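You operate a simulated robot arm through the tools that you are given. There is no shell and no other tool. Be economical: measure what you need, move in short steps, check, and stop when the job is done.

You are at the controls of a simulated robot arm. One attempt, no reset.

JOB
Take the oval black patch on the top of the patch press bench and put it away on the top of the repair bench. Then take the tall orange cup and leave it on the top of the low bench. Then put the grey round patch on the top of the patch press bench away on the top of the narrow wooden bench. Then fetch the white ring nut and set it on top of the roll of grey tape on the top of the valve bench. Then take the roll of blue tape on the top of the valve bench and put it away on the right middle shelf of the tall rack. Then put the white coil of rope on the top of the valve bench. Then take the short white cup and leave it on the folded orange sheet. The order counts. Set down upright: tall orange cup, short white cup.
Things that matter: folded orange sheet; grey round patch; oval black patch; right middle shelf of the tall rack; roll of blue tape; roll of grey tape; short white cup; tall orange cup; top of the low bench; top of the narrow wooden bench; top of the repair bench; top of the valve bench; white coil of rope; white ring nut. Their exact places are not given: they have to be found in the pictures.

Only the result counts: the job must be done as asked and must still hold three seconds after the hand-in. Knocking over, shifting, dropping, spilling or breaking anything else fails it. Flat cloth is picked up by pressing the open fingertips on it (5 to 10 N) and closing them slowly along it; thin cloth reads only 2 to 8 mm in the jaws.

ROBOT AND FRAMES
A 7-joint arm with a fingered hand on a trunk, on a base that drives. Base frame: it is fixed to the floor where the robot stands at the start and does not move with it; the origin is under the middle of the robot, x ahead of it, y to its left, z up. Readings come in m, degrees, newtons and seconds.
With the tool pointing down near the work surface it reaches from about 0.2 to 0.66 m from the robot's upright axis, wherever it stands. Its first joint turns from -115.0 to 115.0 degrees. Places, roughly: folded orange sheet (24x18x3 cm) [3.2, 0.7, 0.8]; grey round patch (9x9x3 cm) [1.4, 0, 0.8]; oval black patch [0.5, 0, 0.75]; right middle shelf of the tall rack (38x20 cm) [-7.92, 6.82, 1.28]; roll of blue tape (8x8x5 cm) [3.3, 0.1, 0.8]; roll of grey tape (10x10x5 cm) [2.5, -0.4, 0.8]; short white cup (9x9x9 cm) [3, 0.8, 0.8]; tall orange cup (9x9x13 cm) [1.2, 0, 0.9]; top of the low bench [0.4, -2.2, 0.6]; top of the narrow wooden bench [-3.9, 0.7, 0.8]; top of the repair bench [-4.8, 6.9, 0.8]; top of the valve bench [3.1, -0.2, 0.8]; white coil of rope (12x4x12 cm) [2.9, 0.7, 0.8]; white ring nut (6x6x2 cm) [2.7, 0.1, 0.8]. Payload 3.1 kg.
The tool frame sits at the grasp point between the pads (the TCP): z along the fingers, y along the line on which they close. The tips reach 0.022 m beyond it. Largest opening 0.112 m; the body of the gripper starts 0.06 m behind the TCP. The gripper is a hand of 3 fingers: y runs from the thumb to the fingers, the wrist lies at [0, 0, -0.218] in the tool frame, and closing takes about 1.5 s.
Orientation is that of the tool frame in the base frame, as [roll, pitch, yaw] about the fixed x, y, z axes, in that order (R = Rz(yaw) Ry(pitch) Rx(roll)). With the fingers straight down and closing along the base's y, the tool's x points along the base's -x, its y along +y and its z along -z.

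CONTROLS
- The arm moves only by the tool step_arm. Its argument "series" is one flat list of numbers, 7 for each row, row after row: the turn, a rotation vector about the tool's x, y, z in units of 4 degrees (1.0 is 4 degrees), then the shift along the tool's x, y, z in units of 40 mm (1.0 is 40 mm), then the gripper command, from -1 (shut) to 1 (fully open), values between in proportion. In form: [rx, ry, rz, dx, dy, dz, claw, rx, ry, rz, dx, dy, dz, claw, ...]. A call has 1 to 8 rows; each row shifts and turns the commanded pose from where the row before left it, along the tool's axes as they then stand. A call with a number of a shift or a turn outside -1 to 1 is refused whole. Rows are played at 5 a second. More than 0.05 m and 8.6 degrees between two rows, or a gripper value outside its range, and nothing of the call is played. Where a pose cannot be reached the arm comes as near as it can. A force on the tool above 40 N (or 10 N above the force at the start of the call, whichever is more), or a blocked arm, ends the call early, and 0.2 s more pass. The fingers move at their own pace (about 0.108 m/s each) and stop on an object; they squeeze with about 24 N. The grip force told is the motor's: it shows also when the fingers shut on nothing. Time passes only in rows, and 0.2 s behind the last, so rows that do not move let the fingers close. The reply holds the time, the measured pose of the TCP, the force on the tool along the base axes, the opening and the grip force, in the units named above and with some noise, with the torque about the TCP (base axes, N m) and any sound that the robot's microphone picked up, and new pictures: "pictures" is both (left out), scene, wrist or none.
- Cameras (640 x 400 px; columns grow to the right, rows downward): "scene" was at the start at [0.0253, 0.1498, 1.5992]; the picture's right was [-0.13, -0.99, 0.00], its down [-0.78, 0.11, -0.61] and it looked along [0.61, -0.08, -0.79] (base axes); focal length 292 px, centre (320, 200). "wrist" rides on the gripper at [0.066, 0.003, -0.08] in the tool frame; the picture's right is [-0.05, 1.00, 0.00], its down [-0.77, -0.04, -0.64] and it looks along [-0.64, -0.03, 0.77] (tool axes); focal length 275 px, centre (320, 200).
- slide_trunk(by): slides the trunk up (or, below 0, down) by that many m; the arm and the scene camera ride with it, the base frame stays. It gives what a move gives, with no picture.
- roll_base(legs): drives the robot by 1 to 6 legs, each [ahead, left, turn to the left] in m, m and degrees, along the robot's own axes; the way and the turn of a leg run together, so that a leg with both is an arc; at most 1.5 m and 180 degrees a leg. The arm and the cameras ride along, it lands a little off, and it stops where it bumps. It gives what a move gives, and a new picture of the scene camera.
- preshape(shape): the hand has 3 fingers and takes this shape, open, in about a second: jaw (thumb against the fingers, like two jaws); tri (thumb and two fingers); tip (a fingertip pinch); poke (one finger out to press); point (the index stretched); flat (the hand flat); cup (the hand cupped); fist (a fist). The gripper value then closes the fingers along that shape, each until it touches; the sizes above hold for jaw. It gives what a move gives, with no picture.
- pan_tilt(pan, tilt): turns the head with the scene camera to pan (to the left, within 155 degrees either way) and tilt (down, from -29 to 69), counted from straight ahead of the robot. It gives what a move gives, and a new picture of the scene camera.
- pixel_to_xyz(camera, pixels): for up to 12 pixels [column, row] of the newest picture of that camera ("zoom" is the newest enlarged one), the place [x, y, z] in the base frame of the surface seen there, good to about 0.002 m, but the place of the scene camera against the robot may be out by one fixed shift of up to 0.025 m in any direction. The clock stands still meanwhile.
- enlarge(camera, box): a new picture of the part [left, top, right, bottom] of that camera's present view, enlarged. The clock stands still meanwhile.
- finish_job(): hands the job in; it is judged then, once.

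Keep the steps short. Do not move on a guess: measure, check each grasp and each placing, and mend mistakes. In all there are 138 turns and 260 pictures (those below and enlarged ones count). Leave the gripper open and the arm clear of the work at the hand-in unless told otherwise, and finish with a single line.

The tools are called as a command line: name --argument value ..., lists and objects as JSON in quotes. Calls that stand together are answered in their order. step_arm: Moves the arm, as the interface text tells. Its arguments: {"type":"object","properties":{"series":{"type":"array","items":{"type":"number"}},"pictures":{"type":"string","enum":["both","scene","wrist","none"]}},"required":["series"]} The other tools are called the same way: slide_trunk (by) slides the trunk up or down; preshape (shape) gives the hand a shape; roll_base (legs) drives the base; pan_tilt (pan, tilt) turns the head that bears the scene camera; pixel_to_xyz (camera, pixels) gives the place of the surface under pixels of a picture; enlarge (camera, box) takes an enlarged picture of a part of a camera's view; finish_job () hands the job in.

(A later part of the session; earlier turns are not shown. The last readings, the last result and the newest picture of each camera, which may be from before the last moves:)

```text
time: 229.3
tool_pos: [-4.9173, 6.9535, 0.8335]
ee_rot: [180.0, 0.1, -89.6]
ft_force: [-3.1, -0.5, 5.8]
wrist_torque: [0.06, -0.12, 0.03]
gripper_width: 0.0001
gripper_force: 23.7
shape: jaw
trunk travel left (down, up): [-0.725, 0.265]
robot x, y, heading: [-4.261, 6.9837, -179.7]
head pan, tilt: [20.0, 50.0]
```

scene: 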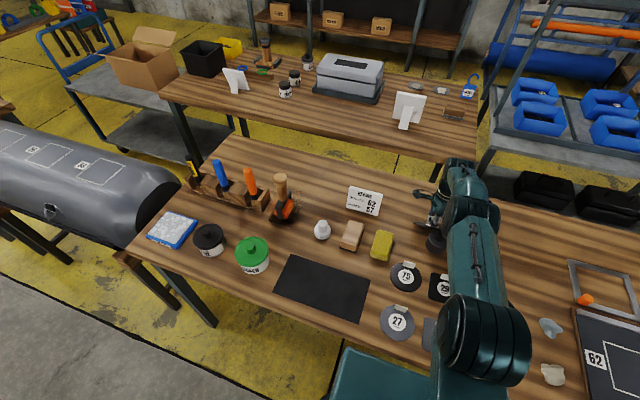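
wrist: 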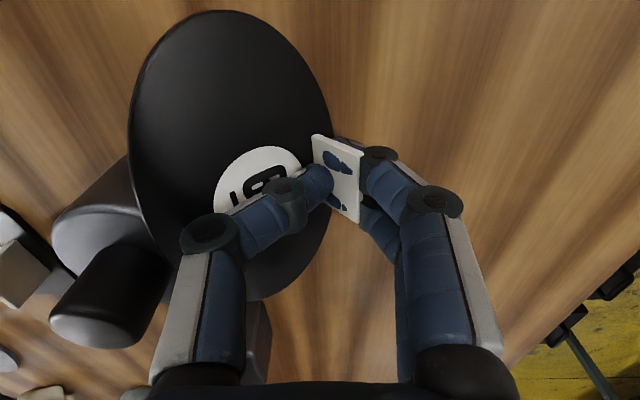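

The inner edge has caught on a knob (z 0.844 vs 0.808 at the far edge). I'll lift off and find a freer spot north, between the knobs and the glass frame.

step_arm --series '[0, 0, 0, 0, 0.0, -0.5, -1, 0, 0, 0, 0, 0, -0.8, -1, 0, 0, 0, 0, 0, -0.8, -1, 0, 0, 0, 0, 0, 0, -1]' --pictures "wrist"

pixel_to_xyz --camera "scene" --pixels '[[573, 266], [588, 305], [550, 325], [630, 262], [615, 305], [545, 240], [520, 215], [560, 300], [535, 290], [365, 195], [345, 210], [382, 240]]'

pan_tilt --pan -30 --tilt 50

```text
time: 230.3
tool_pos: [-4.9181, 6.9567, 0.9145]
ee_rot: [-179.9, 0.2, -89.6]
ft_force: [1.0, 0.5, 0.1]
wrist_torque: [0.01, -0.01, 0.02]
gripper_width: 0.0001
gripper_force: 23.9
shape: jaw
trunk travel left (down, up): [-0.725, 0.265]
robot x, y, heading: [-4.2622, 6.9842, -179.6]
head pan, tilt: [20.0, 50.0]
```

wrist: 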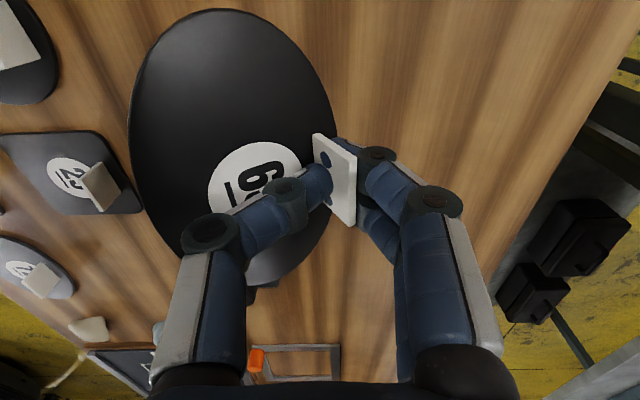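

```text
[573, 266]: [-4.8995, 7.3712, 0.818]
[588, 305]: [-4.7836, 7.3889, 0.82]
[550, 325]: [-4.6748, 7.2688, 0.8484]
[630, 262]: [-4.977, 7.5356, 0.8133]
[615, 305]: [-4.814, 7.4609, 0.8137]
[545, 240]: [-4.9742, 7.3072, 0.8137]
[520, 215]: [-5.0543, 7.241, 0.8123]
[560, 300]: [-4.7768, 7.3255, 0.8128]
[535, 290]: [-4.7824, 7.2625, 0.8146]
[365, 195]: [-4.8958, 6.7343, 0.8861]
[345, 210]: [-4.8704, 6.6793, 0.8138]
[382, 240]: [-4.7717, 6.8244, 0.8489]
```

```text
time: 231.5
tool_pos: [-4.9181, 6.955, 0.9147]
ee_rot: [-179.9, 0.1, -89.5]
ft_force: [0.5, 0.6, 0.1]
wrist_torque: [0.02, 0.0, -0.04]
gripper_width: 0.0
gripper_force: 24.3
shape: jaw
trunk travel left (down, up): [-0.725, 0.265]
robot x, y, heading: [-4.2633, 6.984, -179.4]
head pan, tilt: [-30.0, 50.0]
```

scene: 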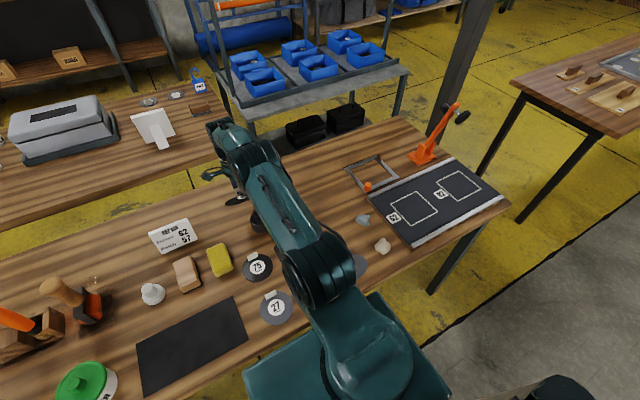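

Free zone: y 7.14–7.36, x −5.05…−4.72. I'll lift clear, shift the base 0.29 m right, and tilt the tool to level the patch again.

step_arm --series '[0, 0, 0, 0, 0.0, -1, -1, 0, 0, 0, 0, 0, -1, -1, 0, 0, 0, 0, -0.5, -1, -1, 0, 0, 0, 0, -0.5, 0, -1]' --pictures "none"

roll_base --legs '[[0, -0.295, 0]]'

step_arm --series '[-1, 0, 0, 0, 0, 0, -1, -1, 0, 0, 0, 0, 0, -1, -1, 0, 0, 0, 0, 0, -1, -1, 0, 0, 0, 0, 0, -1, -1, 0, 0, 0, 0, 0, -1, -1, 0, 0, 0, 0, 0, -1, -1, 0, 0, 0, 0, 0, -1, -1, 0, 0, 0, 0, 0, -1]' --pictures "both"

```text
time: 232.5
tool_pos: [-4.8779, 6.9545, 1.0383]
ee_rot: [-180.0, 0.1, -89.5]
ft_force: [-0.5, -1.1, -0.3]
wrist_torque: [-0.01, -0.04, 0.01]
gripper_width: 0.0
gripper_force: 23.8
shape: jaw
trunk travel left (down, up): [-0.725, 0.265]
robot x, y, heading: [-4.2613, 6.9892, -179.6]
head pan, tilt: [-30.0, 50.0]
```

```text
time: 234.6
tool_pos: [-4.8794, 7.2538, 1.0375]
ee_rot: [180.0, 0.0, -89.9]
ft_force: [-0.7, 0.3, -1.0]
wrist_torque: [-0.01, -0.01, 0.04]
gripper_width: 0.0
gripper_force: 23.9
shape: jaw
trunk travel left (down, up): [-0.725, 0.265]
robot x, y, heading: [-4.265, 7.2801, -180.1]
head pan, tilt: [-30.0, 50.0]
```

scene: 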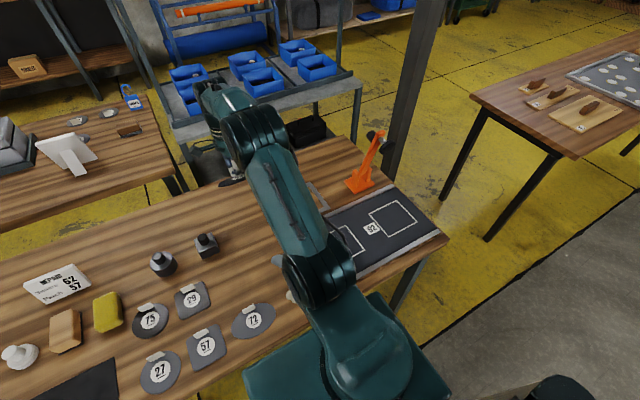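

```text
time: 236.3
tool_pos: [-4.8792, 7.2541, 1.0383]
ee_rot: [147.9, 0.1, -90.0]
ft_force: [0.3, 1.0, -0.3]
wrist_torque: [0.03, -0.01, -0.02]
gripper_width: 0.0001
gripper_force: 23.6
shape: jaw
trunk travel left (down, up): [-0.725, 0.265]
robot x, y, heading: [-4.2655, 7.2781, -180.1]
head pan, tilt: [-30.0, 50.0]
```

scene: 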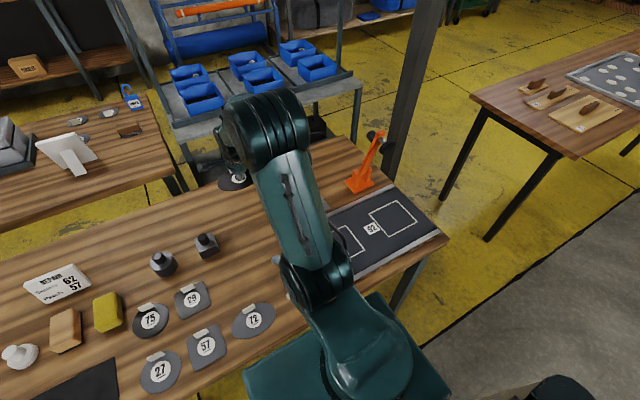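
wrist: 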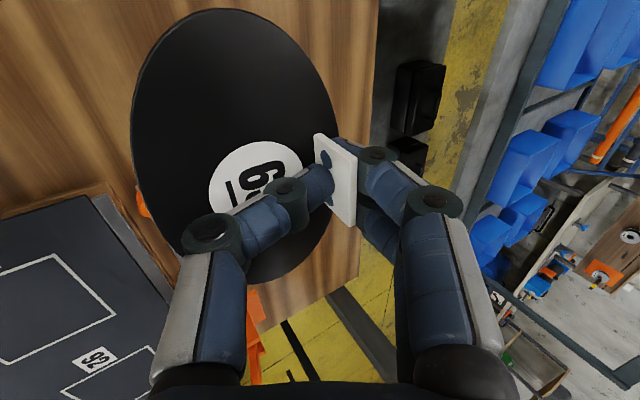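

pixel_to_xyz --camera "wrist" --pixels '[[150, 120], [200, 30], [270, 40], [318, 110], [200, 150], [280, 260], [345, 215], [325, 140], [350, 155], [140, 195], [125, 200], [60, 60]]'

```text
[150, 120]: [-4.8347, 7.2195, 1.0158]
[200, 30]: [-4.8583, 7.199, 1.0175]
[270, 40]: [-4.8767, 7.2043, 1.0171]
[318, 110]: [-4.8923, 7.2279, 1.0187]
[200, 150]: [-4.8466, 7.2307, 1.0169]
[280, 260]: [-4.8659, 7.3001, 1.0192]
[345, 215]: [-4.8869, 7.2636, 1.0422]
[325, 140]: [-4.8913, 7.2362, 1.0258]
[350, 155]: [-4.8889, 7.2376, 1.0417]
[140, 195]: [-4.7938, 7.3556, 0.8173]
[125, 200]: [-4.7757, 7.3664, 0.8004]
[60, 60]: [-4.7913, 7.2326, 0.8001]
```

The patch is level again (bottom ≈1.013). Lowering straight down 0.205 m.

step_arm --series '[0, 0, 0, 0, -0.53, 0.848, -1, 0, 0, 0, 0, -0.53, 0.848, -1, 0, 0, 0, 0, -0.53, 0.848, -1, 0, 0, 0, 0, -0.53, 0.848, -1, 0, 0, 0, 0, -0.4, 0.64, -1, 0, 0, 0, 0, -0.16, 0.254, -1, 0, 0, 0, 0, -0.053, 0.085, -1, 0, 0, 0, 0, 0, 0, -1]' --pictures "wrist"

pixel_to_xyz --camera "wrist" --pixels '[[150, 120], [200, 30], [270, 40], [318, 110], [280, 260]]'

```text
time: 238.2
tool_pos: [-4.8791, 7.2549, 0.8329]
ee_rot: [148.1, 0.1, -89.9]
ft_force: [0.1, -0.7, -0.7]
wrist_torque: [0.01, -0.01, -0.02]
gripper_width: 0.0
gripper_force: 24.4
shape: jaw
trunk travel left (down, up): [-0.725, 0.265]
robot x, y, heading: [-4.2646, 7.2794, -180.0]
head pan, tilt: [-30.0, 50.0]
```

wrist: 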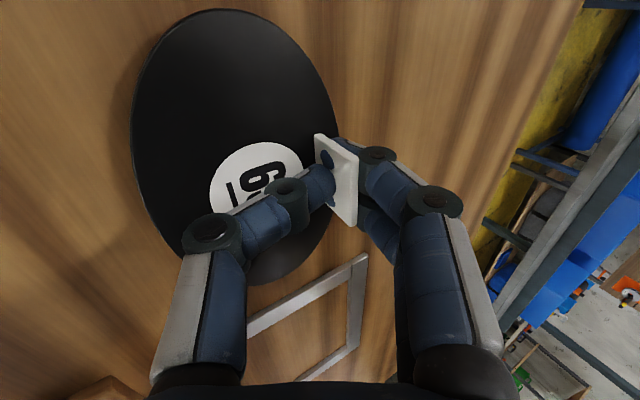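

```text
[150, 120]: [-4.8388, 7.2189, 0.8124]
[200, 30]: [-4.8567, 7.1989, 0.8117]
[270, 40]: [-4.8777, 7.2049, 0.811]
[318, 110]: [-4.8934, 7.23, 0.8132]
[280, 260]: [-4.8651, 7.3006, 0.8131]
```

About 7 mm remain. Lower 5 mm, then open a little while rising vertically along the tab.

step_arm --series '[0, 0, 0, 0, -0.066, 0.106, -1, 0, 0, 0, 0, 0, 0, -1, 0, 0, 0, 0, 0.053, -0.085, -0.75, 0, 0, 0, 0, 0.08, -0.13, -0.65, 0, 0, 0, 0, 0.27, -0.42, -0.5, 0, 0, 0, 0, 0.4, -0.64, -0.4, 0, 0, 0, 0, 0.53, -0.848, -0.4, 0, 0, 0, 0, 0.53, -0.848, -0.4]' --pictures "both"

```text
time: 239.9
tool_pos: [-4.8806, 7.2536, 0.9651]
ee_rot: [147.9, 0.1, -90.0]
ft_force: [0.3, -0.9, 1.0]
wrist_torque: [0.04, -0.03, 0.0]
gripper_width: 0.0333
gripper_force: 0.0
shape: jaw
trunk travel left (down, up): [-0.725, 0.265]
robot x, y, heading: [-4.2657, 7.2815, -180.0]
head pan, tilt: [-30.0, 50.0]
```

scene: 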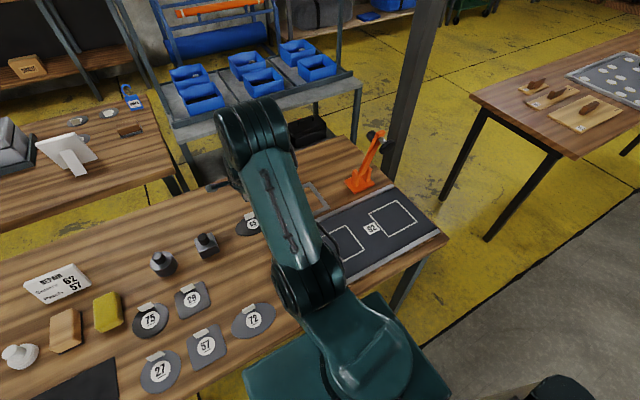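
wrist: 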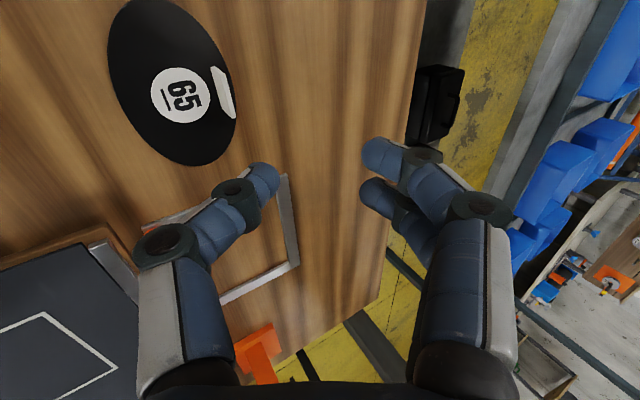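

Patch 65 lies flat on the repair bench, clear of everything. Now I'll straighten the tool, pull back, and return south to view the gaps eastward.

step_arm --series '[1, 0, 0, 0, -0.3, -0.7, 0, 1, 0, 0, 0, -0.5, -0.7, 0, 1, 0, 0, 0, -0.7, -0.7, 0.5, 1, 0, 0, 0, -0.7, -0.5, 1, 1, 0, 0, 0, -0.7, -0.5, 1, 1, 0, 0, 0, -0.7, -0.5, 1, 1, 0, 0, 0, -0.7, 0, 1, 1, 0, 0, 0, -0.7, 0, 1]' --pictures "none"

slide_trunk --by 0.2

roll_base --legs '[[-0.75, 0, 0], [0, 0, -90], [-1.5, 0, 0], [-1.5, 0, 0], [0, 0, -90]]'

pan_tilt --pan -25 --tilt 25

pixel_to_xyz --camera "scene" --pixels '[[50, 250], [150, 250], [250, 250], [350, 250], [450, 250], [550, 250], [50, 180], [150, 180], [250, 180], [350, 180], [450, 180], [550, 180]]'

```text
time: 241.8
tool_pos: [-4.6343, 7.2551, 1.0441]
ee_rot: [-179.9, 0.2, -90.0]
ft_force: [0.3, 0.0, -0.3]
wrist_torque: [-0.02, -0.02, 0.01]
gripper_width: 0.112
gripper_force: 0.0
shape: jaw
trunk travel left (down, up): [-0.725, 0.265]
robot x, y, heading: [-4.264, 7.2831, -179.9]
head pan, tilt: [-30.0, 50.0]
```

```text
time: 243.9
tool_pos: [-4.6371, 7.255, 1.2437]
ee_rot: [-179.9, 0.0, -89.9]
ft_force: [-0.3, -0.4, -0.2]
wrist_torque: [-0.01, 0.01, 0.03]
gripper_width: 0.1118
gripper_force: 0.0
shape: jaw
trunk travel left (down, up): [-0.925, 0.065]
robot x, y, heading: [-4.2673, 7.2781, -179.9]
head pan, tilt: [-30.0, 50.0]
```

```text
time: 269.8
tool_pos: [-3.2636, 4.303, 1.2431]
ee_rot: [-179.9, 0.1, 88.1]
ft_force: [0.2, -0.2, 0.2]
wrist_torque: [0.02, 0.01, 0.01]
gripper_width: 0.112
gripper_force: 0.1
shape: jaw
trunk travel left (down, up): [-0.925, 0.065]
robot x, y, heading: [-3.6391, 4.2891, -2.2]
head pan, tilt: [-30.0, 50.0]
```

scene: 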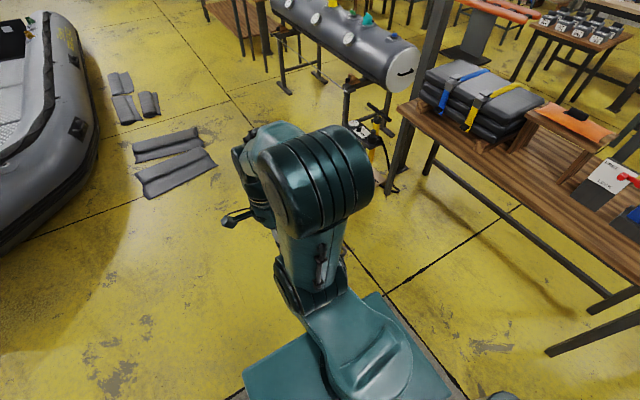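

```text
time: 270.6
tool_pos: [-3.2645, 4.3026, 1.2427]
ee_rot: [180.0, 0.1, 88.2]
ft_force: [0.3, 0.2, 0.4]
wrist_torque: [0.03, 0.0, 0.03]
gripper_width: 0.1117
gripper_force: 0.0
shape: jaw
trunk travel left (down, up): [-0.925, 0.065]
robot x, y, heading: [-3.6356, 4.291, -2.1]
head pan, tilt: [-25.0, 25.0]
```

scene: 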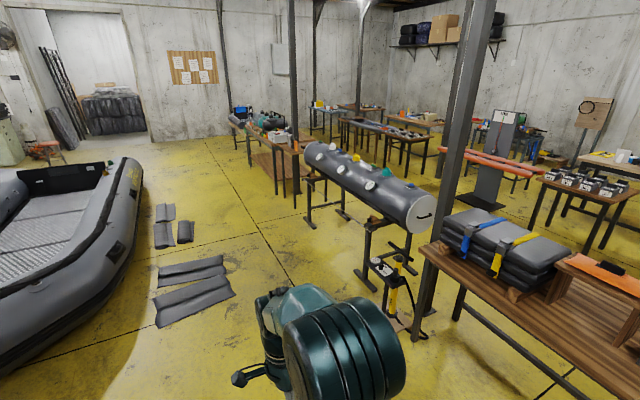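

```text
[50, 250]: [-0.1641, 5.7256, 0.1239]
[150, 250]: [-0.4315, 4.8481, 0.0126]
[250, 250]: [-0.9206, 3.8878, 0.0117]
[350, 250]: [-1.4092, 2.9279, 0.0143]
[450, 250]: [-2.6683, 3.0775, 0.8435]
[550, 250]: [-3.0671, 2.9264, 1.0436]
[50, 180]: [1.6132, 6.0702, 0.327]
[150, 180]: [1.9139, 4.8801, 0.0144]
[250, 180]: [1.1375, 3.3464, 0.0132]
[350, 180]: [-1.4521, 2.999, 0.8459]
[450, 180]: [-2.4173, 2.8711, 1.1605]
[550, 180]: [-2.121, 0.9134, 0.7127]
```

A clear lane runs east at y≈3.7 toward the far wall. Measuring its edges and the passage by the far wall.

pixel_to_xyz --camera "scene" --pixels '[[160, 325], [235, 292], [195, 240], [158, 245], [285, 205], [295, 195], [365, 295], [310, 225], [245, 165], [230, 130], [225, 140], [235, 110]]'

enlarge --camera "scene" --box '[190, 60, 510, 260]'

```text
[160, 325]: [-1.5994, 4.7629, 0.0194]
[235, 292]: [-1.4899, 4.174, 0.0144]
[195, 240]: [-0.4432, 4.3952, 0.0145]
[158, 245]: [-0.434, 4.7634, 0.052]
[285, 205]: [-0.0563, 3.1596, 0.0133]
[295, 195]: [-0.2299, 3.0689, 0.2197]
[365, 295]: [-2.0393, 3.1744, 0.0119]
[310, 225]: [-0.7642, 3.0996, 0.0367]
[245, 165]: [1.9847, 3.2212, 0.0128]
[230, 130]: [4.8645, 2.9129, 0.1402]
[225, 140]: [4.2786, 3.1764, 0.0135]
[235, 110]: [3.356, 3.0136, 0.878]
```

```text
2.00 times, centred on (350, 160) of scene
```

zoom: 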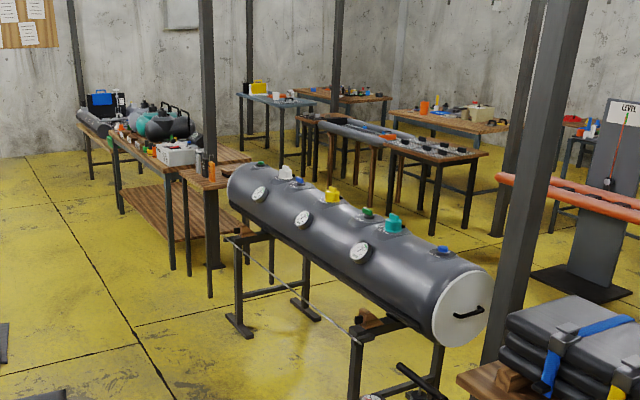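

Lane y 3.2–4.17: I'll drive at y≈3.68, checking for drift midway.

roll_base --legs '[[0, 0, 2.1], [0.6, -0.6, 0], [1.5, 0, 0], [1.4, 0, 0]]'

```text
time: 289.2
tool_pos: [0.2509, 3.7752, 1.242]
ee_rot: [-179.9, 0.1, 91.9]
ft_force: [-0.4, -0.7, 0.2]
wrist_torque: [-0.02, 0.01, -0.02]
gripper_width: 0.1119
gripper_force: 0.1
shape: jaw
trunk travel left (down, up): [-0.925, 0.065]
robot x, y, heading: [-0.121, 3.7374, 1.9]
head pan, tilt: [-25.0, 25.0]
```

scene: 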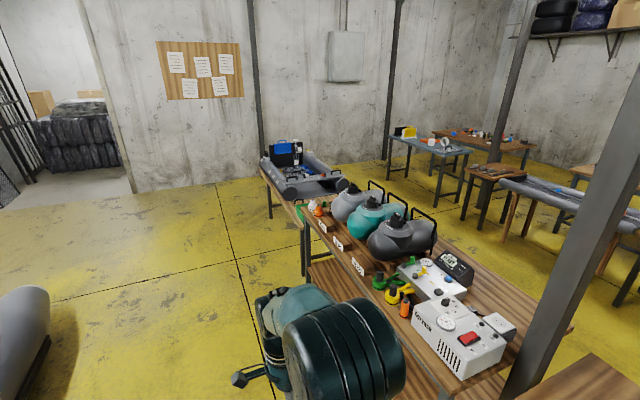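

roll_base --legs '[[1.4, 0, -2.2], [1.4, 0, 0], [1.35, 0, 0], [0, 0, -90]]'

pan_tilt --pan 20 --tilt 30

pixel_to_xyz --camera "scene" --pixels '[[100, 200], [200, 200], [250, 150], [300, 150], [350, 150], [400, 150], [450, 200], [500, 200], [550, 200], [600, 200], [400, 200], [350, 300]]'

```text
time: 313.0
tool_pos: [4.0264, 3.2666, 1.2443]
ee_rot: [180.0, 0.1, -4.3]
ft_force: [0.1, 0.3, 0.5]
wrist_torque: [-0.01, 0.0, -0.01]
gripper_width: 0.1121
gripper_force: 0.1
shape: jaw
trunk travel left (down, up): [-0.925, 0.065]
robot x, y, heading: [4.0278, 3.6428, -94.3]
head pan, tilt: [-25.0, 25.0]
```

scene: 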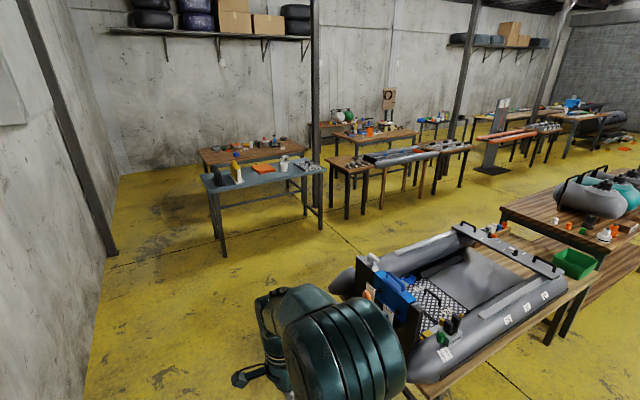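

```text
time: 314.1
tool_pos: [4.0277, 3.2654, 1.243]
ee_rot: [-179.9, 0.0, -4.2]
ft_force: [-0.3, 0.8, -0.3]
wrist_torque: [0.01, 0.02, -0.03]
gripper_width: 0.1119
gripper_force: 0.2
shape: jaw
trunk travel left (down, up): [-0.925, 0.065]
robot x, y, heading: [4.0296, 3.6373, -94.5]
head pan, tilt: [20.0, 30.0]
```

scene: 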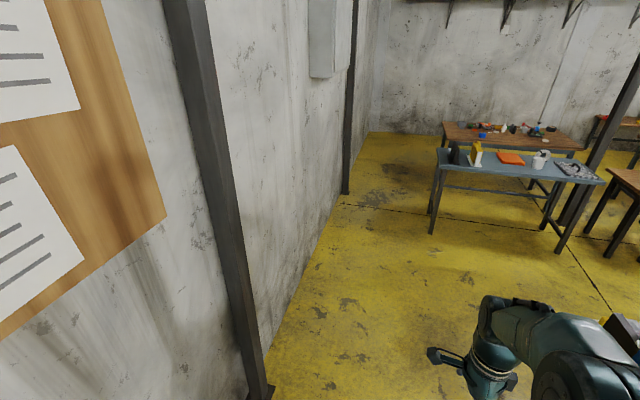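

```text
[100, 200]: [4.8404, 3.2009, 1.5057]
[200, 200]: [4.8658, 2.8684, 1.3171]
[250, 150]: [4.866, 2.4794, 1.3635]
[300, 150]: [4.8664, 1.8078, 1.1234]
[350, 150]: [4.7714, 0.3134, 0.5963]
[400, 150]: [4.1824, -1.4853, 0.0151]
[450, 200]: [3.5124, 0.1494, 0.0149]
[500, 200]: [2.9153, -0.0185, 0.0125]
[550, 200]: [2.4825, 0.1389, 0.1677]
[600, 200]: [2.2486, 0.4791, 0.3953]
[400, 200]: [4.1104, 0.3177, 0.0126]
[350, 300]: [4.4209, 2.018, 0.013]
```

The east passage (x 3.7–4.75) is open. Driving south along x≈4.2.

roll_base --legs '[[0, 0, 4.4], [1.4, 0.18, 0], [1.5, 0, 0], [1.5, 0, 0], [0.4, 0, 0], [0, 0, -90]]'

pan_tilt --pan -30 --tilt 35

```text
time: 341.7
tool_pos: [3.9236, -1.2247, 1.2443]
ee_rot: [180.0, 0.1, -87.1]
ft_force: [-0.5, -0.2, -0.2]
wrist_torque: [0.01, 0.02, 0.02]
gripper_width: 0.1117
gripper_force: 0.1
shape: jaw
trunk travel left (down, up): [-0.925, 0.065]
robot x, y, heading: [4.2951, -1.1819, -177.4]
head pan, tilt: [20.0, 30.0]
```

scene: 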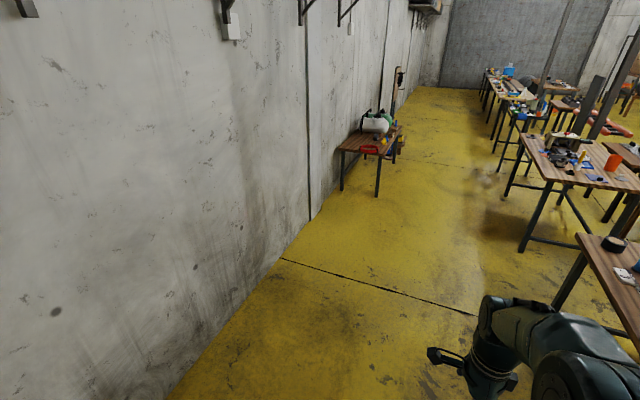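

```text
time: 342.9
tool_pos: [3.9225, -1.2238, 1.2439]
ee_rot: [-180.0, 0.1, -87.1]
ft_force: [-0.9, -0.3, 0.8]
wrist_torque: [0.01, 0.01, 0.0]
gripper_width: 0.1118
gripper_force: 0.1
shape: jaw
trunk travel left (down, up): [-0.925, 0.065]
robot x, y, heading: [4.2875, -1.1797, -177.2]
head pan, tilt: [-30.0, 35.0]
```

scene: 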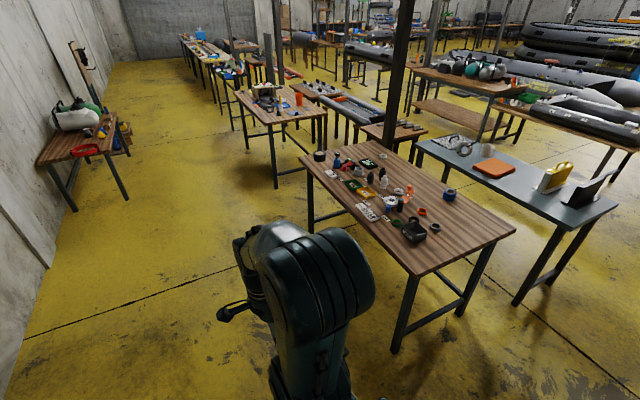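

enlarge --camera "scene" --box '[290, 120, 630, 290]'

roll_base --legs '[[0, 0, -2.7], [1.3, -0.05, 0], [0.98, 0, 0]]'

pan_tilt --pan -60 --tilt 40

pixel_to_xyz --camera "scene" --pixels '[[50, 200], [100, 200], [150, 200], [200, 200], [250, 200], [300, 200], [350, 200], [400, 200], [450, 200], [500, 200], [300, 150], [350, 150]]'

```text
1.88 times, centred on (460, 205) of scene
```

zoom: 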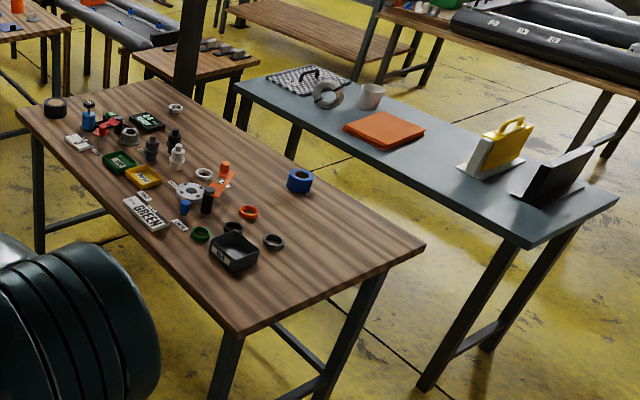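

```text
time: 354.7
tool_pos: [1.6065, -1.1444, 1.2427]
ee_rot: [179.9, 0.1, -89.8]
ft_force: [1.1, -0.1, 0.6]
wrist_torque: [0.0, -0.02, -0.02]
gripper_width: 0.1121
gripper_force: 0.0
shape: jaw
trunk travel left (down, up): [-0.925, 0.065]
robot x, y, heading: [1.975, -1.1159, -179.8]
head pan, tilt: [-30.0, 35.0]
```

scene: 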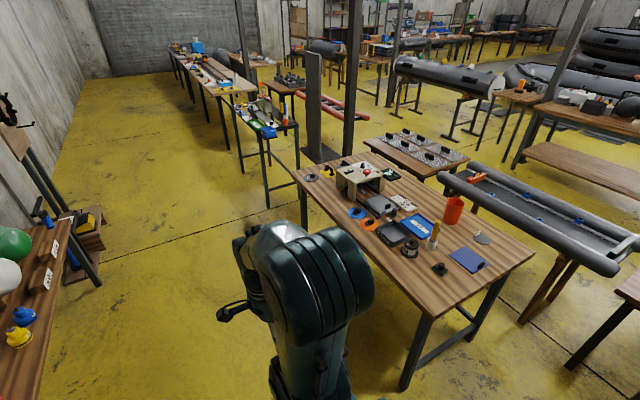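

```text
time: 355.6
tool_pos: [1.6052, -1.145, 1.2431]
ee_rot: [-179.9, 0.0, -89.8]
ft_force: [-0.8, -0.2, 0.5]
wrist_torque: [-0.01, 0.02, 0.01]
gripper_width: 0.112
gripper_force: 0.0
shape: jaw
trunk travel left (down, up): [-0.925, 0.065]
robot x, y, heading: [1.9773, -1.118, -179.8]
head pan, tilt: [-60.0, 40.0]
```

scene: 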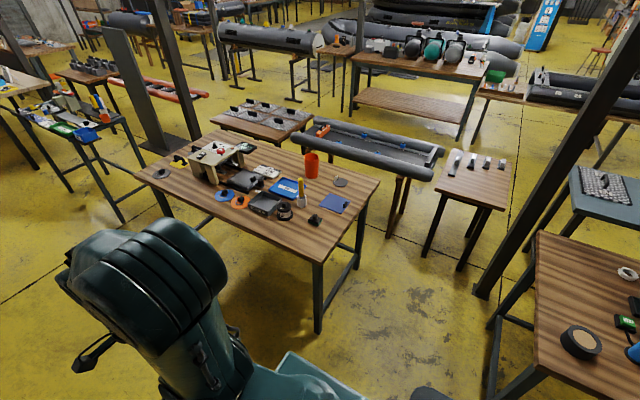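

```text
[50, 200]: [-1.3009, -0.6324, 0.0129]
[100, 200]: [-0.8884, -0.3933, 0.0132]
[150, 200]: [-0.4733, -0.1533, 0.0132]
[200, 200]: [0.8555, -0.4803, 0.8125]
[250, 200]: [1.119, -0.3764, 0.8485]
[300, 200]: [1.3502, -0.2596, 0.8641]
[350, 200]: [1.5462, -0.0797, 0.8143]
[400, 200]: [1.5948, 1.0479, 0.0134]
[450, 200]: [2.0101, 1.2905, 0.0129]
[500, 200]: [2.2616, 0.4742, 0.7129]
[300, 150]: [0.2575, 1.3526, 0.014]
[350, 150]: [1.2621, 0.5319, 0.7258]
```

I see the cup at (312,163) and a grey tabbed round patch at (341,183), both on the far side of this bench. I'll slide to y≈0 at the bench's east end.

roll_base --legs '[[0, -1.1, 0]]'

pan_tilt --pan 0 --tilt 60

step_arm --series '[0, 0, 0, 0, 0, 0, 1]' --pictures "wrist"

```text
time: 361.3
tool_pos: [1.6142, -0.0276, 1.2441]
ee_rot: [-179.9, 0.1, -91.0]
ft_force: [0.6, -0.4, 0.2]
wrist_torque: [-0.02, -0.03, -0.04]
gripper_width: 0.112
gripper_force: 0.0
shape: jaw
trunk travel left (down, up): [-0.925, 0.065]
robot x, y, heading: [1.9826, -0.0095, 179.0]
head pan, tilt: [-60.0, 40.0]
```

scene: 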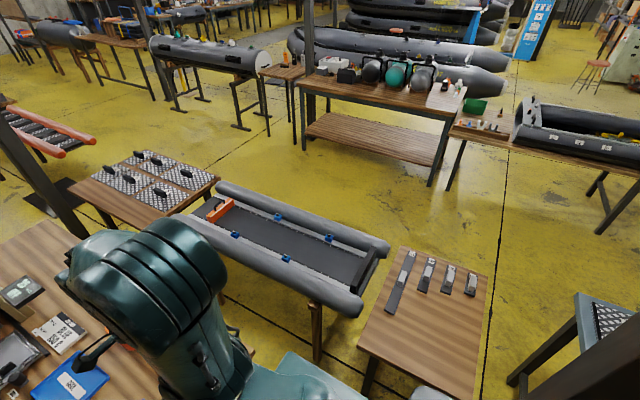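

```text
time: 362.6
tool_pos: [1.6142, -0.027, 1.2423]
ee_rot: [180.0, 0.0, -91.0]
ft_force: [-0.1, 0.2, 0.0]
wrist_torque: [0.02, 0.0, -0.01]
gripper_width: 0.112
gripper_force: 0.1
shape: jaw
trunk travel left (down, up): [-0.925, 0.065]
robot x, y, heading: [1.9871, -0.0116, 179.0]
head pan, tilt: [0.0, 60.0]
```

scene: 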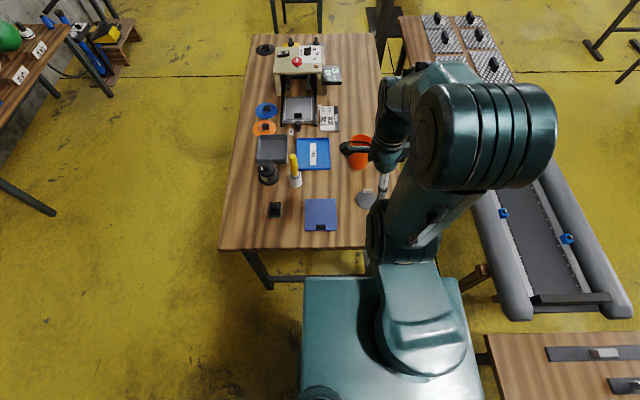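

```text
time: 363.0
tool_pos: [1.6144, -0.0271, 1.2428]
ee_rot: [-180.0, 0.1, -91.0]
ft_force: [-0.6, -0.3, -0.5]
wrist_torque: [-0.02, 0.01, -0.02]
gripper_width: 0.1121
gripper_force: 0.0
shape: jaw
trunk travel left (down, up): [-0.925, 0.065]
robot x, y, heading: [1.9871, -0.0099, 178.9]
head pan, tilt: [0.0, 60.0]
```

wrist: 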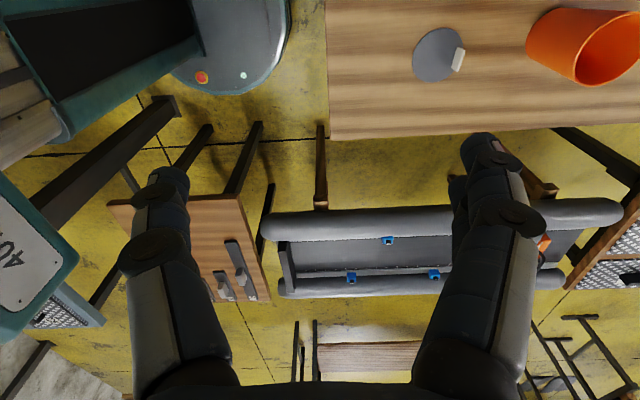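

Measuring the cup and the round patch in the wrist picture.

enlarge --camera "wrist" --box '[380, 0, 640, 140]'

pixel_to_xyz --camera "wrist" --pixels '[[574, 45], [638, 30], [605, 8], [605, 84], [540, 15], [530, 45], [590, 60], [550, 30], [440, 55], [456, 60], [413, 55], [440, 29]]'

```text
2.46 times, centred on (510, 70) of wrist
```

zoom: 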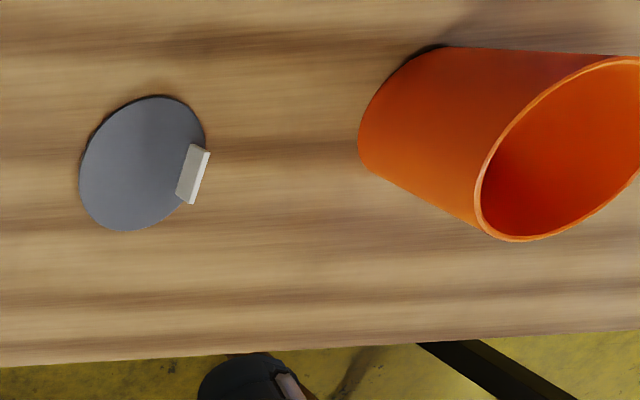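

```text
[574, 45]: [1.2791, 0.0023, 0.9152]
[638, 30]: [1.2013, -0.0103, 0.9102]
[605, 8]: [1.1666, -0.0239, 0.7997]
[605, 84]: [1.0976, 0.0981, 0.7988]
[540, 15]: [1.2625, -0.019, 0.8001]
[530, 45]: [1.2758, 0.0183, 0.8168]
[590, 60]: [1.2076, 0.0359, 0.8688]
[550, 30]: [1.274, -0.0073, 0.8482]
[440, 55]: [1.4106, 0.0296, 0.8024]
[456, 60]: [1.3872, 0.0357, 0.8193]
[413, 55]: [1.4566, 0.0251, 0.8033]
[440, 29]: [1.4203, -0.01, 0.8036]
```

Cup near side x≈1.279, top z≈0.93. Driving 0.15 m closer and bringing the hand above the cup to measure it better.

roll_base --legs '[[0.15, 0, 1.0]]'

step_arm --series '[0, 0, 0, 0, 0.7, 0, 1, 0, 0, 0, 0, 0.7, 0, 1, 0, 0, 0, 0, 0.7, 0, 1, 0, 0, 0, 0, 0.7, 0, 1]' --pictures "wrist"

```text
time: 364.4
tool_pos: [1.4671, -0.0328, 1.2438]
ee_rot: [179.9, 0.2, -89.9]
ft_force: [-0.2, 0.1, 0.5]
wrist_torque: [0.03, 0.01, -0.01]
gripper_width: 0.1121
gripper_force: 0.1
shape: jaw
trunk travel left (down, up): [-0.925, 0.065]
robot x, y, heading: [1.8349, -0.0053, -180.1]
head pan, tilt: [0.0, 60.0]
```

scene: 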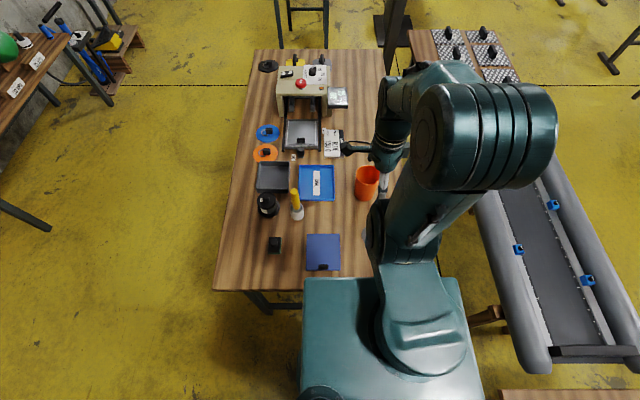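

```text
time: 365.4
tool_pos: [1.3523, -0.0325, 1.2451]
ee_rot: [-179.9, 0.1, -89.8]
ft_force: [-0.4, -0.3, -0.4]
wrist_torque: [0.03, -0.01, 0.01]
gripper_width: 0.112
gripper_force: 0.0
shape: jaw
trunk travel left (down, up): [-0.925, 0.065]
robot x, y, heading: [1.8352, -0.007, -180.0]
head pan, tilt: [0.0, 60.0]
```

wrist: 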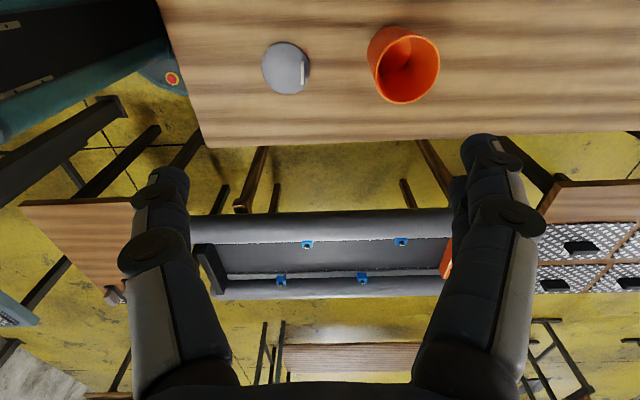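

enlarge --camera "wrist" --box '[350, 10, 462, 120]'

pixel_to_xyz --camera "zoom" --pixels '[[200, 200], [380, 200], [290, 330], [210, 300], [370, 290], [200, 240], [370, 170], [290, 125], [180, 150], [290, 330], [215, 120], [250, 330]]'

```text
3.64 times, centred on (406, 65) of wrist
```

zoom: 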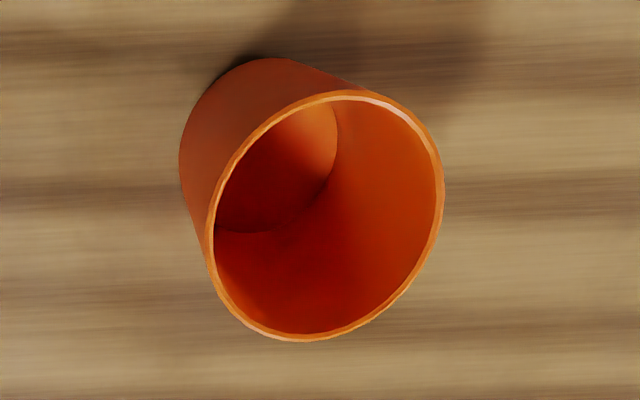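

```text
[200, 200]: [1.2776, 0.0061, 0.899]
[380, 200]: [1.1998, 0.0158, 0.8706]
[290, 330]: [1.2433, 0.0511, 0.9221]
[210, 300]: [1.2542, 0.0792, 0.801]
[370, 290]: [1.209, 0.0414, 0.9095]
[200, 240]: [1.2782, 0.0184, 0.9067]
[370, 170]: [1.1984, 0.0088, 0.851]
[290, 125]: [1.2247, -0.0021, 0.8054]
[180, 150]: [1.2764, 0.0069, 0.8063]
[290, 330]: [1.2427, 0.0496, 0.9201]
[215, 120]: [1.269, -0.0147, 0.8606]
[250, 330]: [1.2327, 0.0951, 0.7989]
```

pixel_to_xyz --camera "zoom" --pixels '[[210, 245], [440, 195], [300, 337], [340, 96], [421, 128], [237, 155], [235, 310], [405, 290]]'

```text
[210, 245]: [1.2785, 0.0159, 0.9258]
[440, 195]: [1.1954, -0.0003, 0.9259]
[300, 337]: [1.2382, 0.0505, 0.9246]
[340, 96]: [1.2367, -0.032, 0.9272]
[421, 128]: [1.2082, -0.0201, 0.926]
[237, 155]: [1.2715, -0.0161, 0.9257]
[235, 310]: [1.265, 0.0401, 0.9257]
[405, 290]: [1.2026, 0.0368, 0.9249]
```

Rim centre (1.237, 0.0095), diameter 84 mm, top z 0.926. Moving above it, lowering the trunk 0.2 m, then checking.

step_arm --series '[0, 0, 0, -0.26, 0.72, 0, 1, 0, 0, 0, -0.26, 0.72, 0, 1, 0, 0, 0, -0.26, 0.72, 0, 1, 0, 0, 0, -0.27, 0.72, 0, 1, 0, 0, 0, 0, 0, 0, 1]' --pictures "none"

slide_trunk --by -0.2

step_arm --series '[0, 0, 0, 0, 0, 0, 1]' --pictures "wrist"

```text
time: 366.6
tool_pos: [1.2383, 0.0084, 1.2449]
ee_rot: [179.9, 0.1, -89.9]
ft_force: [0.8, 0.2, -0.5]
wrist_torque: [-0.02, 0.05, -0.02]
gripper_width: 0.1118
gripper_force: 0.1
shape: jaw
trunk travel left (down, up): [-0.925, 0.065]
robot x, y, heading: [1.837, -0.009, -179.9]
head pan, tilt: [0.0, 60.0]
```

```text
time: 368.7
tool_pos: [1.239, 0.0087, 1.0454]
ee_rot: [-180.0, 0.1, -89.9]
ft_force: [0.2, 0.3, 0.8]
wrist_torque: [0.01, 0.0, 0.03]
gripper_width: 0.1118
gripper_force: 0.1
shape: jaw
trunk travel left (down, up): [-0.725, 0.265]
robot x, y, heading: [1.8399, -0.0089, -180.1]
head pan, tilt: [0.0, 60.0]
```

```text
time: 369.1
tool_pos: [1.2382, 0.0086, 1.0442]
ee_rot: [179.9, 0.0, -89.9]
ft_force: [-0.7, -0.4, -0.6]
wrist_torque: [0.0, 0.02, 0.01]
gripper_width: 0.1119
gripper_force: 0.1
shape: jaw
trunk travel left (down, up): [-0.725, 0.265]
robot x, y, heading: [1.8365, -0.0103, -179.9]
head pan, tilt: [0.0, 60.0]
```

wrist: 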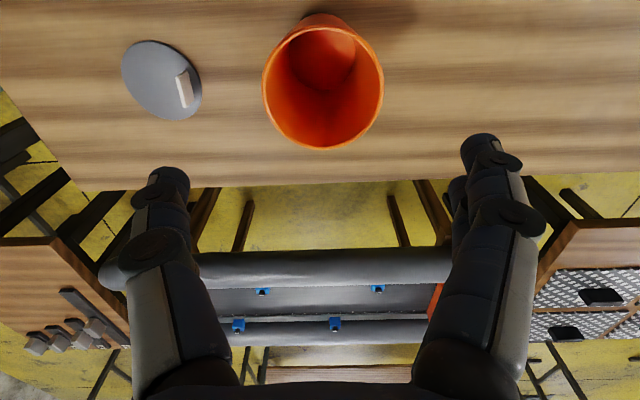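

The cup is centred between the fingers. Lowering 0.162 m around it, then closing.

step_arm --series '[0, 0, 0, 0, 0, 0.8, 1, 0, 0, 0, 0, 0, 0.8, 1, 0, 0, 0, 0, 0, 0.8, 1, 0, 0, 0, 0, 0, 0.8, 1, 0, 0, 0, 0, 0, 0.8, 1, 0, 0, 0, 0, 0, 0, 1]' --pictures "wrist"

step_arm --series '[0, 0, 0, 0, 0, 0, 0.5, 0, 0, 0, 0, 0, 0, 0.2, 0, 0, 0, 0, 0, 0, 0, 0, 0, 0, 0, 0, 0, -0.3, 0, 0, 0, 0, 0, 0, -0.6, 0, 0, 0, 0, 0, 0, -1, 0, 0, 0, 0, 0, 0, -1, 0, 0, 0, 0, 0, 0, -1]' --pictures "wrist"

```text
time: 370.4
tool_pos: [1.2368, 0.0085, 0.8923]
ee_rot: [179.2, 0.1, -89.9]
ft_force: [6.1, -0.1, 26.1]
wrist_torque: [0.0, -0.11, -0.01]
gripper_width: 0.111
gripper_force: 0.1
shape: jaw
trunk travel left (down, up): [-0.725, 0.265]
robot x, y, heading: [1.8349, -0.0048, -180.2]
head pan, tilt: [0.0, 60.0]
stopped in row 6: the force on the tool passed its limit at 53 N (the readings are from after the stop); the commanded pose is now the measured one
```

wrist: 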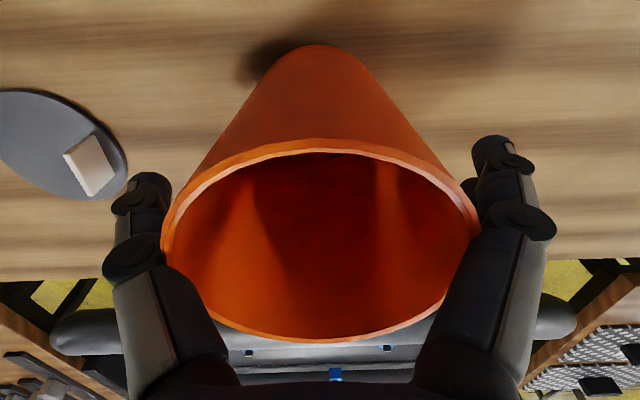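

```text
time: 372.2
tool_pos: [1.2367, 0.009, 0.8912]
ee_rot: [179.2, 0.1, -89.9]
ft_force: [-6.0, 0.3, 33.9]
wrist_torque: [-0.03, 0.0, -0.02]
gripper_width: 0.0732
gripper_force: 24.2
shape: jaw
trunk travel left (down, up): [-0.725, 0.265]
robot x, y, heading: [1.8359, -0.0056, 179.8]
head pan, tilt: [0.0, 60.0]
```

wrist: 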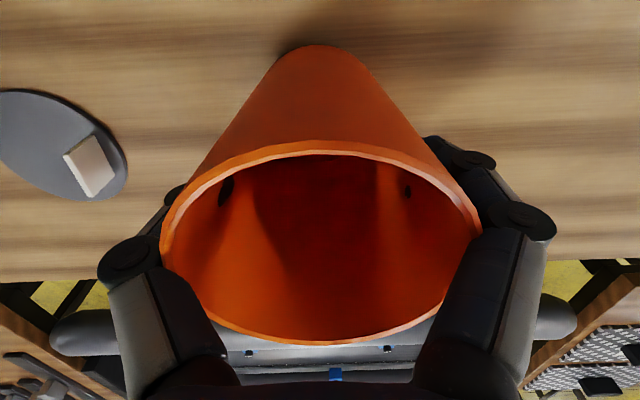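

The palm met the rim; the fingers now hold the cup at 73 mm, 24 N. Lifting gently.

step_arm --series '[0, 0, 0, 0, 0, -0.1, -1, 0, 0, 0, 0, 0, -0.2, -1, 0, 0, 0, 0, 0, -0.4, -1, 0, 0, 0, 0, 0, -0.8, -1, 0, 0, 0, 0, 0, -0.8, -1, 0, 0, 0, 0, 0, -0.8, -1, 0, 0, 0, 0, 0, -0.8, -1, 0, 0, 0, 0, 0, 0, -1]' --pictures "both"

```text
time: 374.0
tool_pos: [1.2352, 0.0075, 1.0448]
ee_rot: [179.4, 0.1, -89.8]
ft_force: [0.0, 0.2, -1.1]
wrist_torque: [0.01, 0.0, 0.01]
gripper_width: 0.0731
gripper_force: 24.1
shape: jaw
trunk travel left (down, up): [-0.725, 0.265]
robot x, y, heading: [1.8352, -0.0082, 179.7]
head pan, tilt: [0.0, 60.0]
```

scene: 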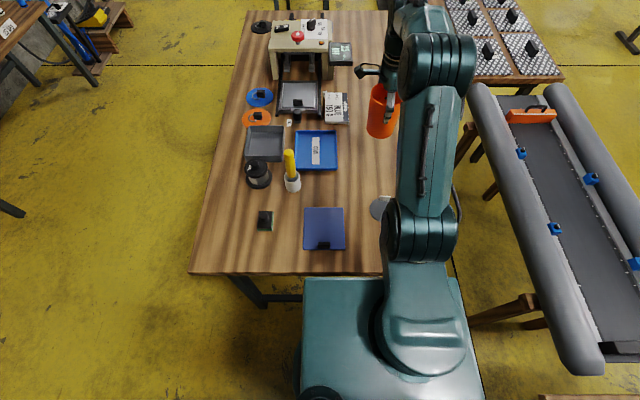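
wrist: 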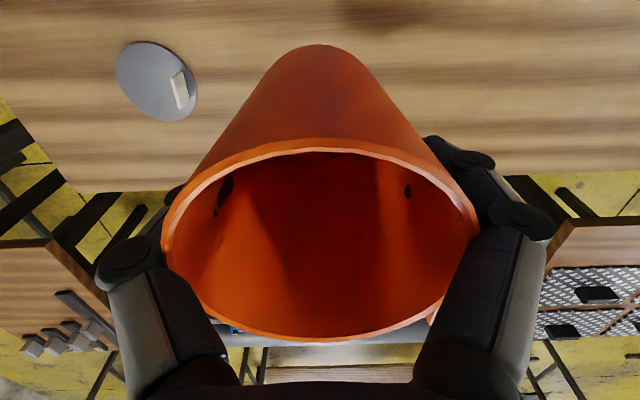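

Cup held firmly and upright. Raising the trunk, pulling the arm in, and driving to the low bench on the right wall.

slide_trunk --by 0.2

step_arm --series '[0, 0, 0, 0, -0.8, 0, -1, 0, 0, 0, 0, -0.8, 0, -1, 0, 0, 0, 0, -0.8, 0, -1, 0, 0, 0, 0, -0.8, 0, -1, 0, 0, 0, 0, -0.8, 0, -1]' --pictures "none"

roll_base --legs '[[-0.12, 0, 0], [0, 1.1, 0], [1.3, 0, 0], [0, 0, 90]]'

pan_tilt --pan 0 --tilt 50

pixel_to_xyz --camera "scene" --pixels '[[50, 150], [100, 150], [150, 150], [200, 150], [250, 150], [300, 150], [350, 150], [400, 150], [450, 150], [500, 150], [550, 150], [300, 200]]'

```text
time: 376.1
tool_pos: [1.236, 0.0076, 1.2441]
ee_rot: [179.5, 0.1, -89.8]
ft_force: [0.5, -0.1, -1.6]
wrist_torque: [0.01, 0.01, 0.03]
gripper_width: 0.0728
gripper_force: 23.6
shape: jaw
trunk travel left (down, up): [-0.925, 0.065]
robot x, y, heading: [1.8379, -0.0089, 179.9]
head pan, tilt: [0.0, 60.0]
```

```text
time: 377.4
tool_pos: [1.3975, 0.0067, 1.2431]
ee_rot: [179.4, 0.1, -89.9]
ft_force: [1.0, 0.1, -0.5]
wrist_torque: [0.0, 0.01, 0.0]
gripper_width: 0.0727
gripper_force: 23.6
shape: jaw
trunk travel left (down, up): [-0.925, 0.065]
robot x, y, heading: [1.8356, -0.0072, 180.0]
head pan, tilt: [0.0, 60.0]
```

```text
time: 393.8
tool_pos: [0.6571, -1.551, 1.2421]
ee_rot: [179.5, 0.1, 1.0]
ft_force: [0.7, 0.0, 0.0]
wrist_torque: [0.01, -0.01, -0.02]
gripper_width: 0.0728
gripper_force: 24.0
shape: jaw
trunk travel left (down, up): [-0.925, 0.065]
robot x, y, heading: [0.6616, -1.1085, -89.3]
head pan, tilt: [0.0, 60.0]
```

scene: 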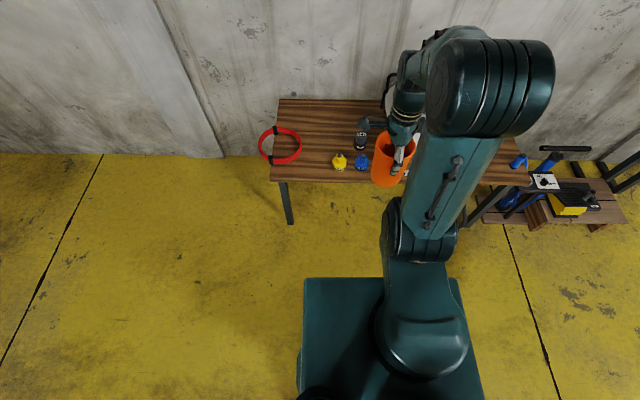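

```text
time: 394.5
tool_pos: [0.6573, -1.5513, 1.2422]
ee_rot: [179.6, 0.1, 1.1]
ft_force: [-0.6, 0.4, -0.1]
wrist_torque: [0.01, -0.02, 0.05]
gripper_width: 0.0726
gripper_force: 24.3
shape: jaw
trunk travel left (down, up): [-0.925, 0.065]
robot x, y, heading: [0.6662, -1.109, -89.1]
head pan, tilt: [0.0, 50.0]
```

scene: 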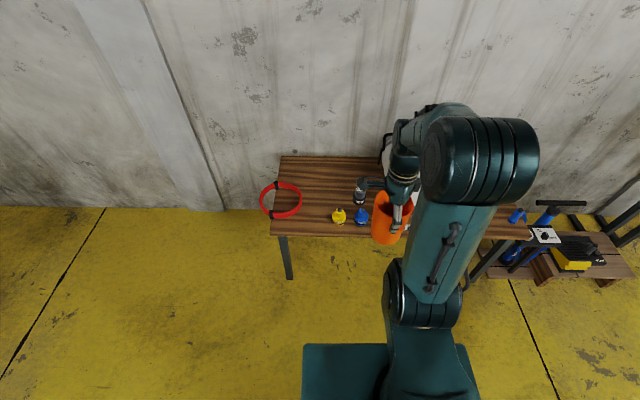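

```text
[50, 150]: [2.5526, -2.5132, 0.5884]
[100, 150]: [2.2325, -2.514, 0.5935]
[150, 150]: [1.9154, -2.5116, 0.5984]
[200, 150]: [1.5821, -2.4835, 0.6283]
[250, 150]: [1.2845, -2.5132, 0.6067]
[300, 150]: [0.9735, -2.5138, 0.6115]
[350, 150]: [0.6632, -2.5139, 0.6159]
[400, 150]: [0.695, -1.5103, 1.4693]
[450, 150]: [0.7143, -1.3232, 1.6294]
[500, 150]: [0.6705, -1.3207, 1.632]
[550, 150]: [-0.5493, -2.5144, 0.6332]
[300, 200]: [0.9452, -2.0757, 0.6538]
```

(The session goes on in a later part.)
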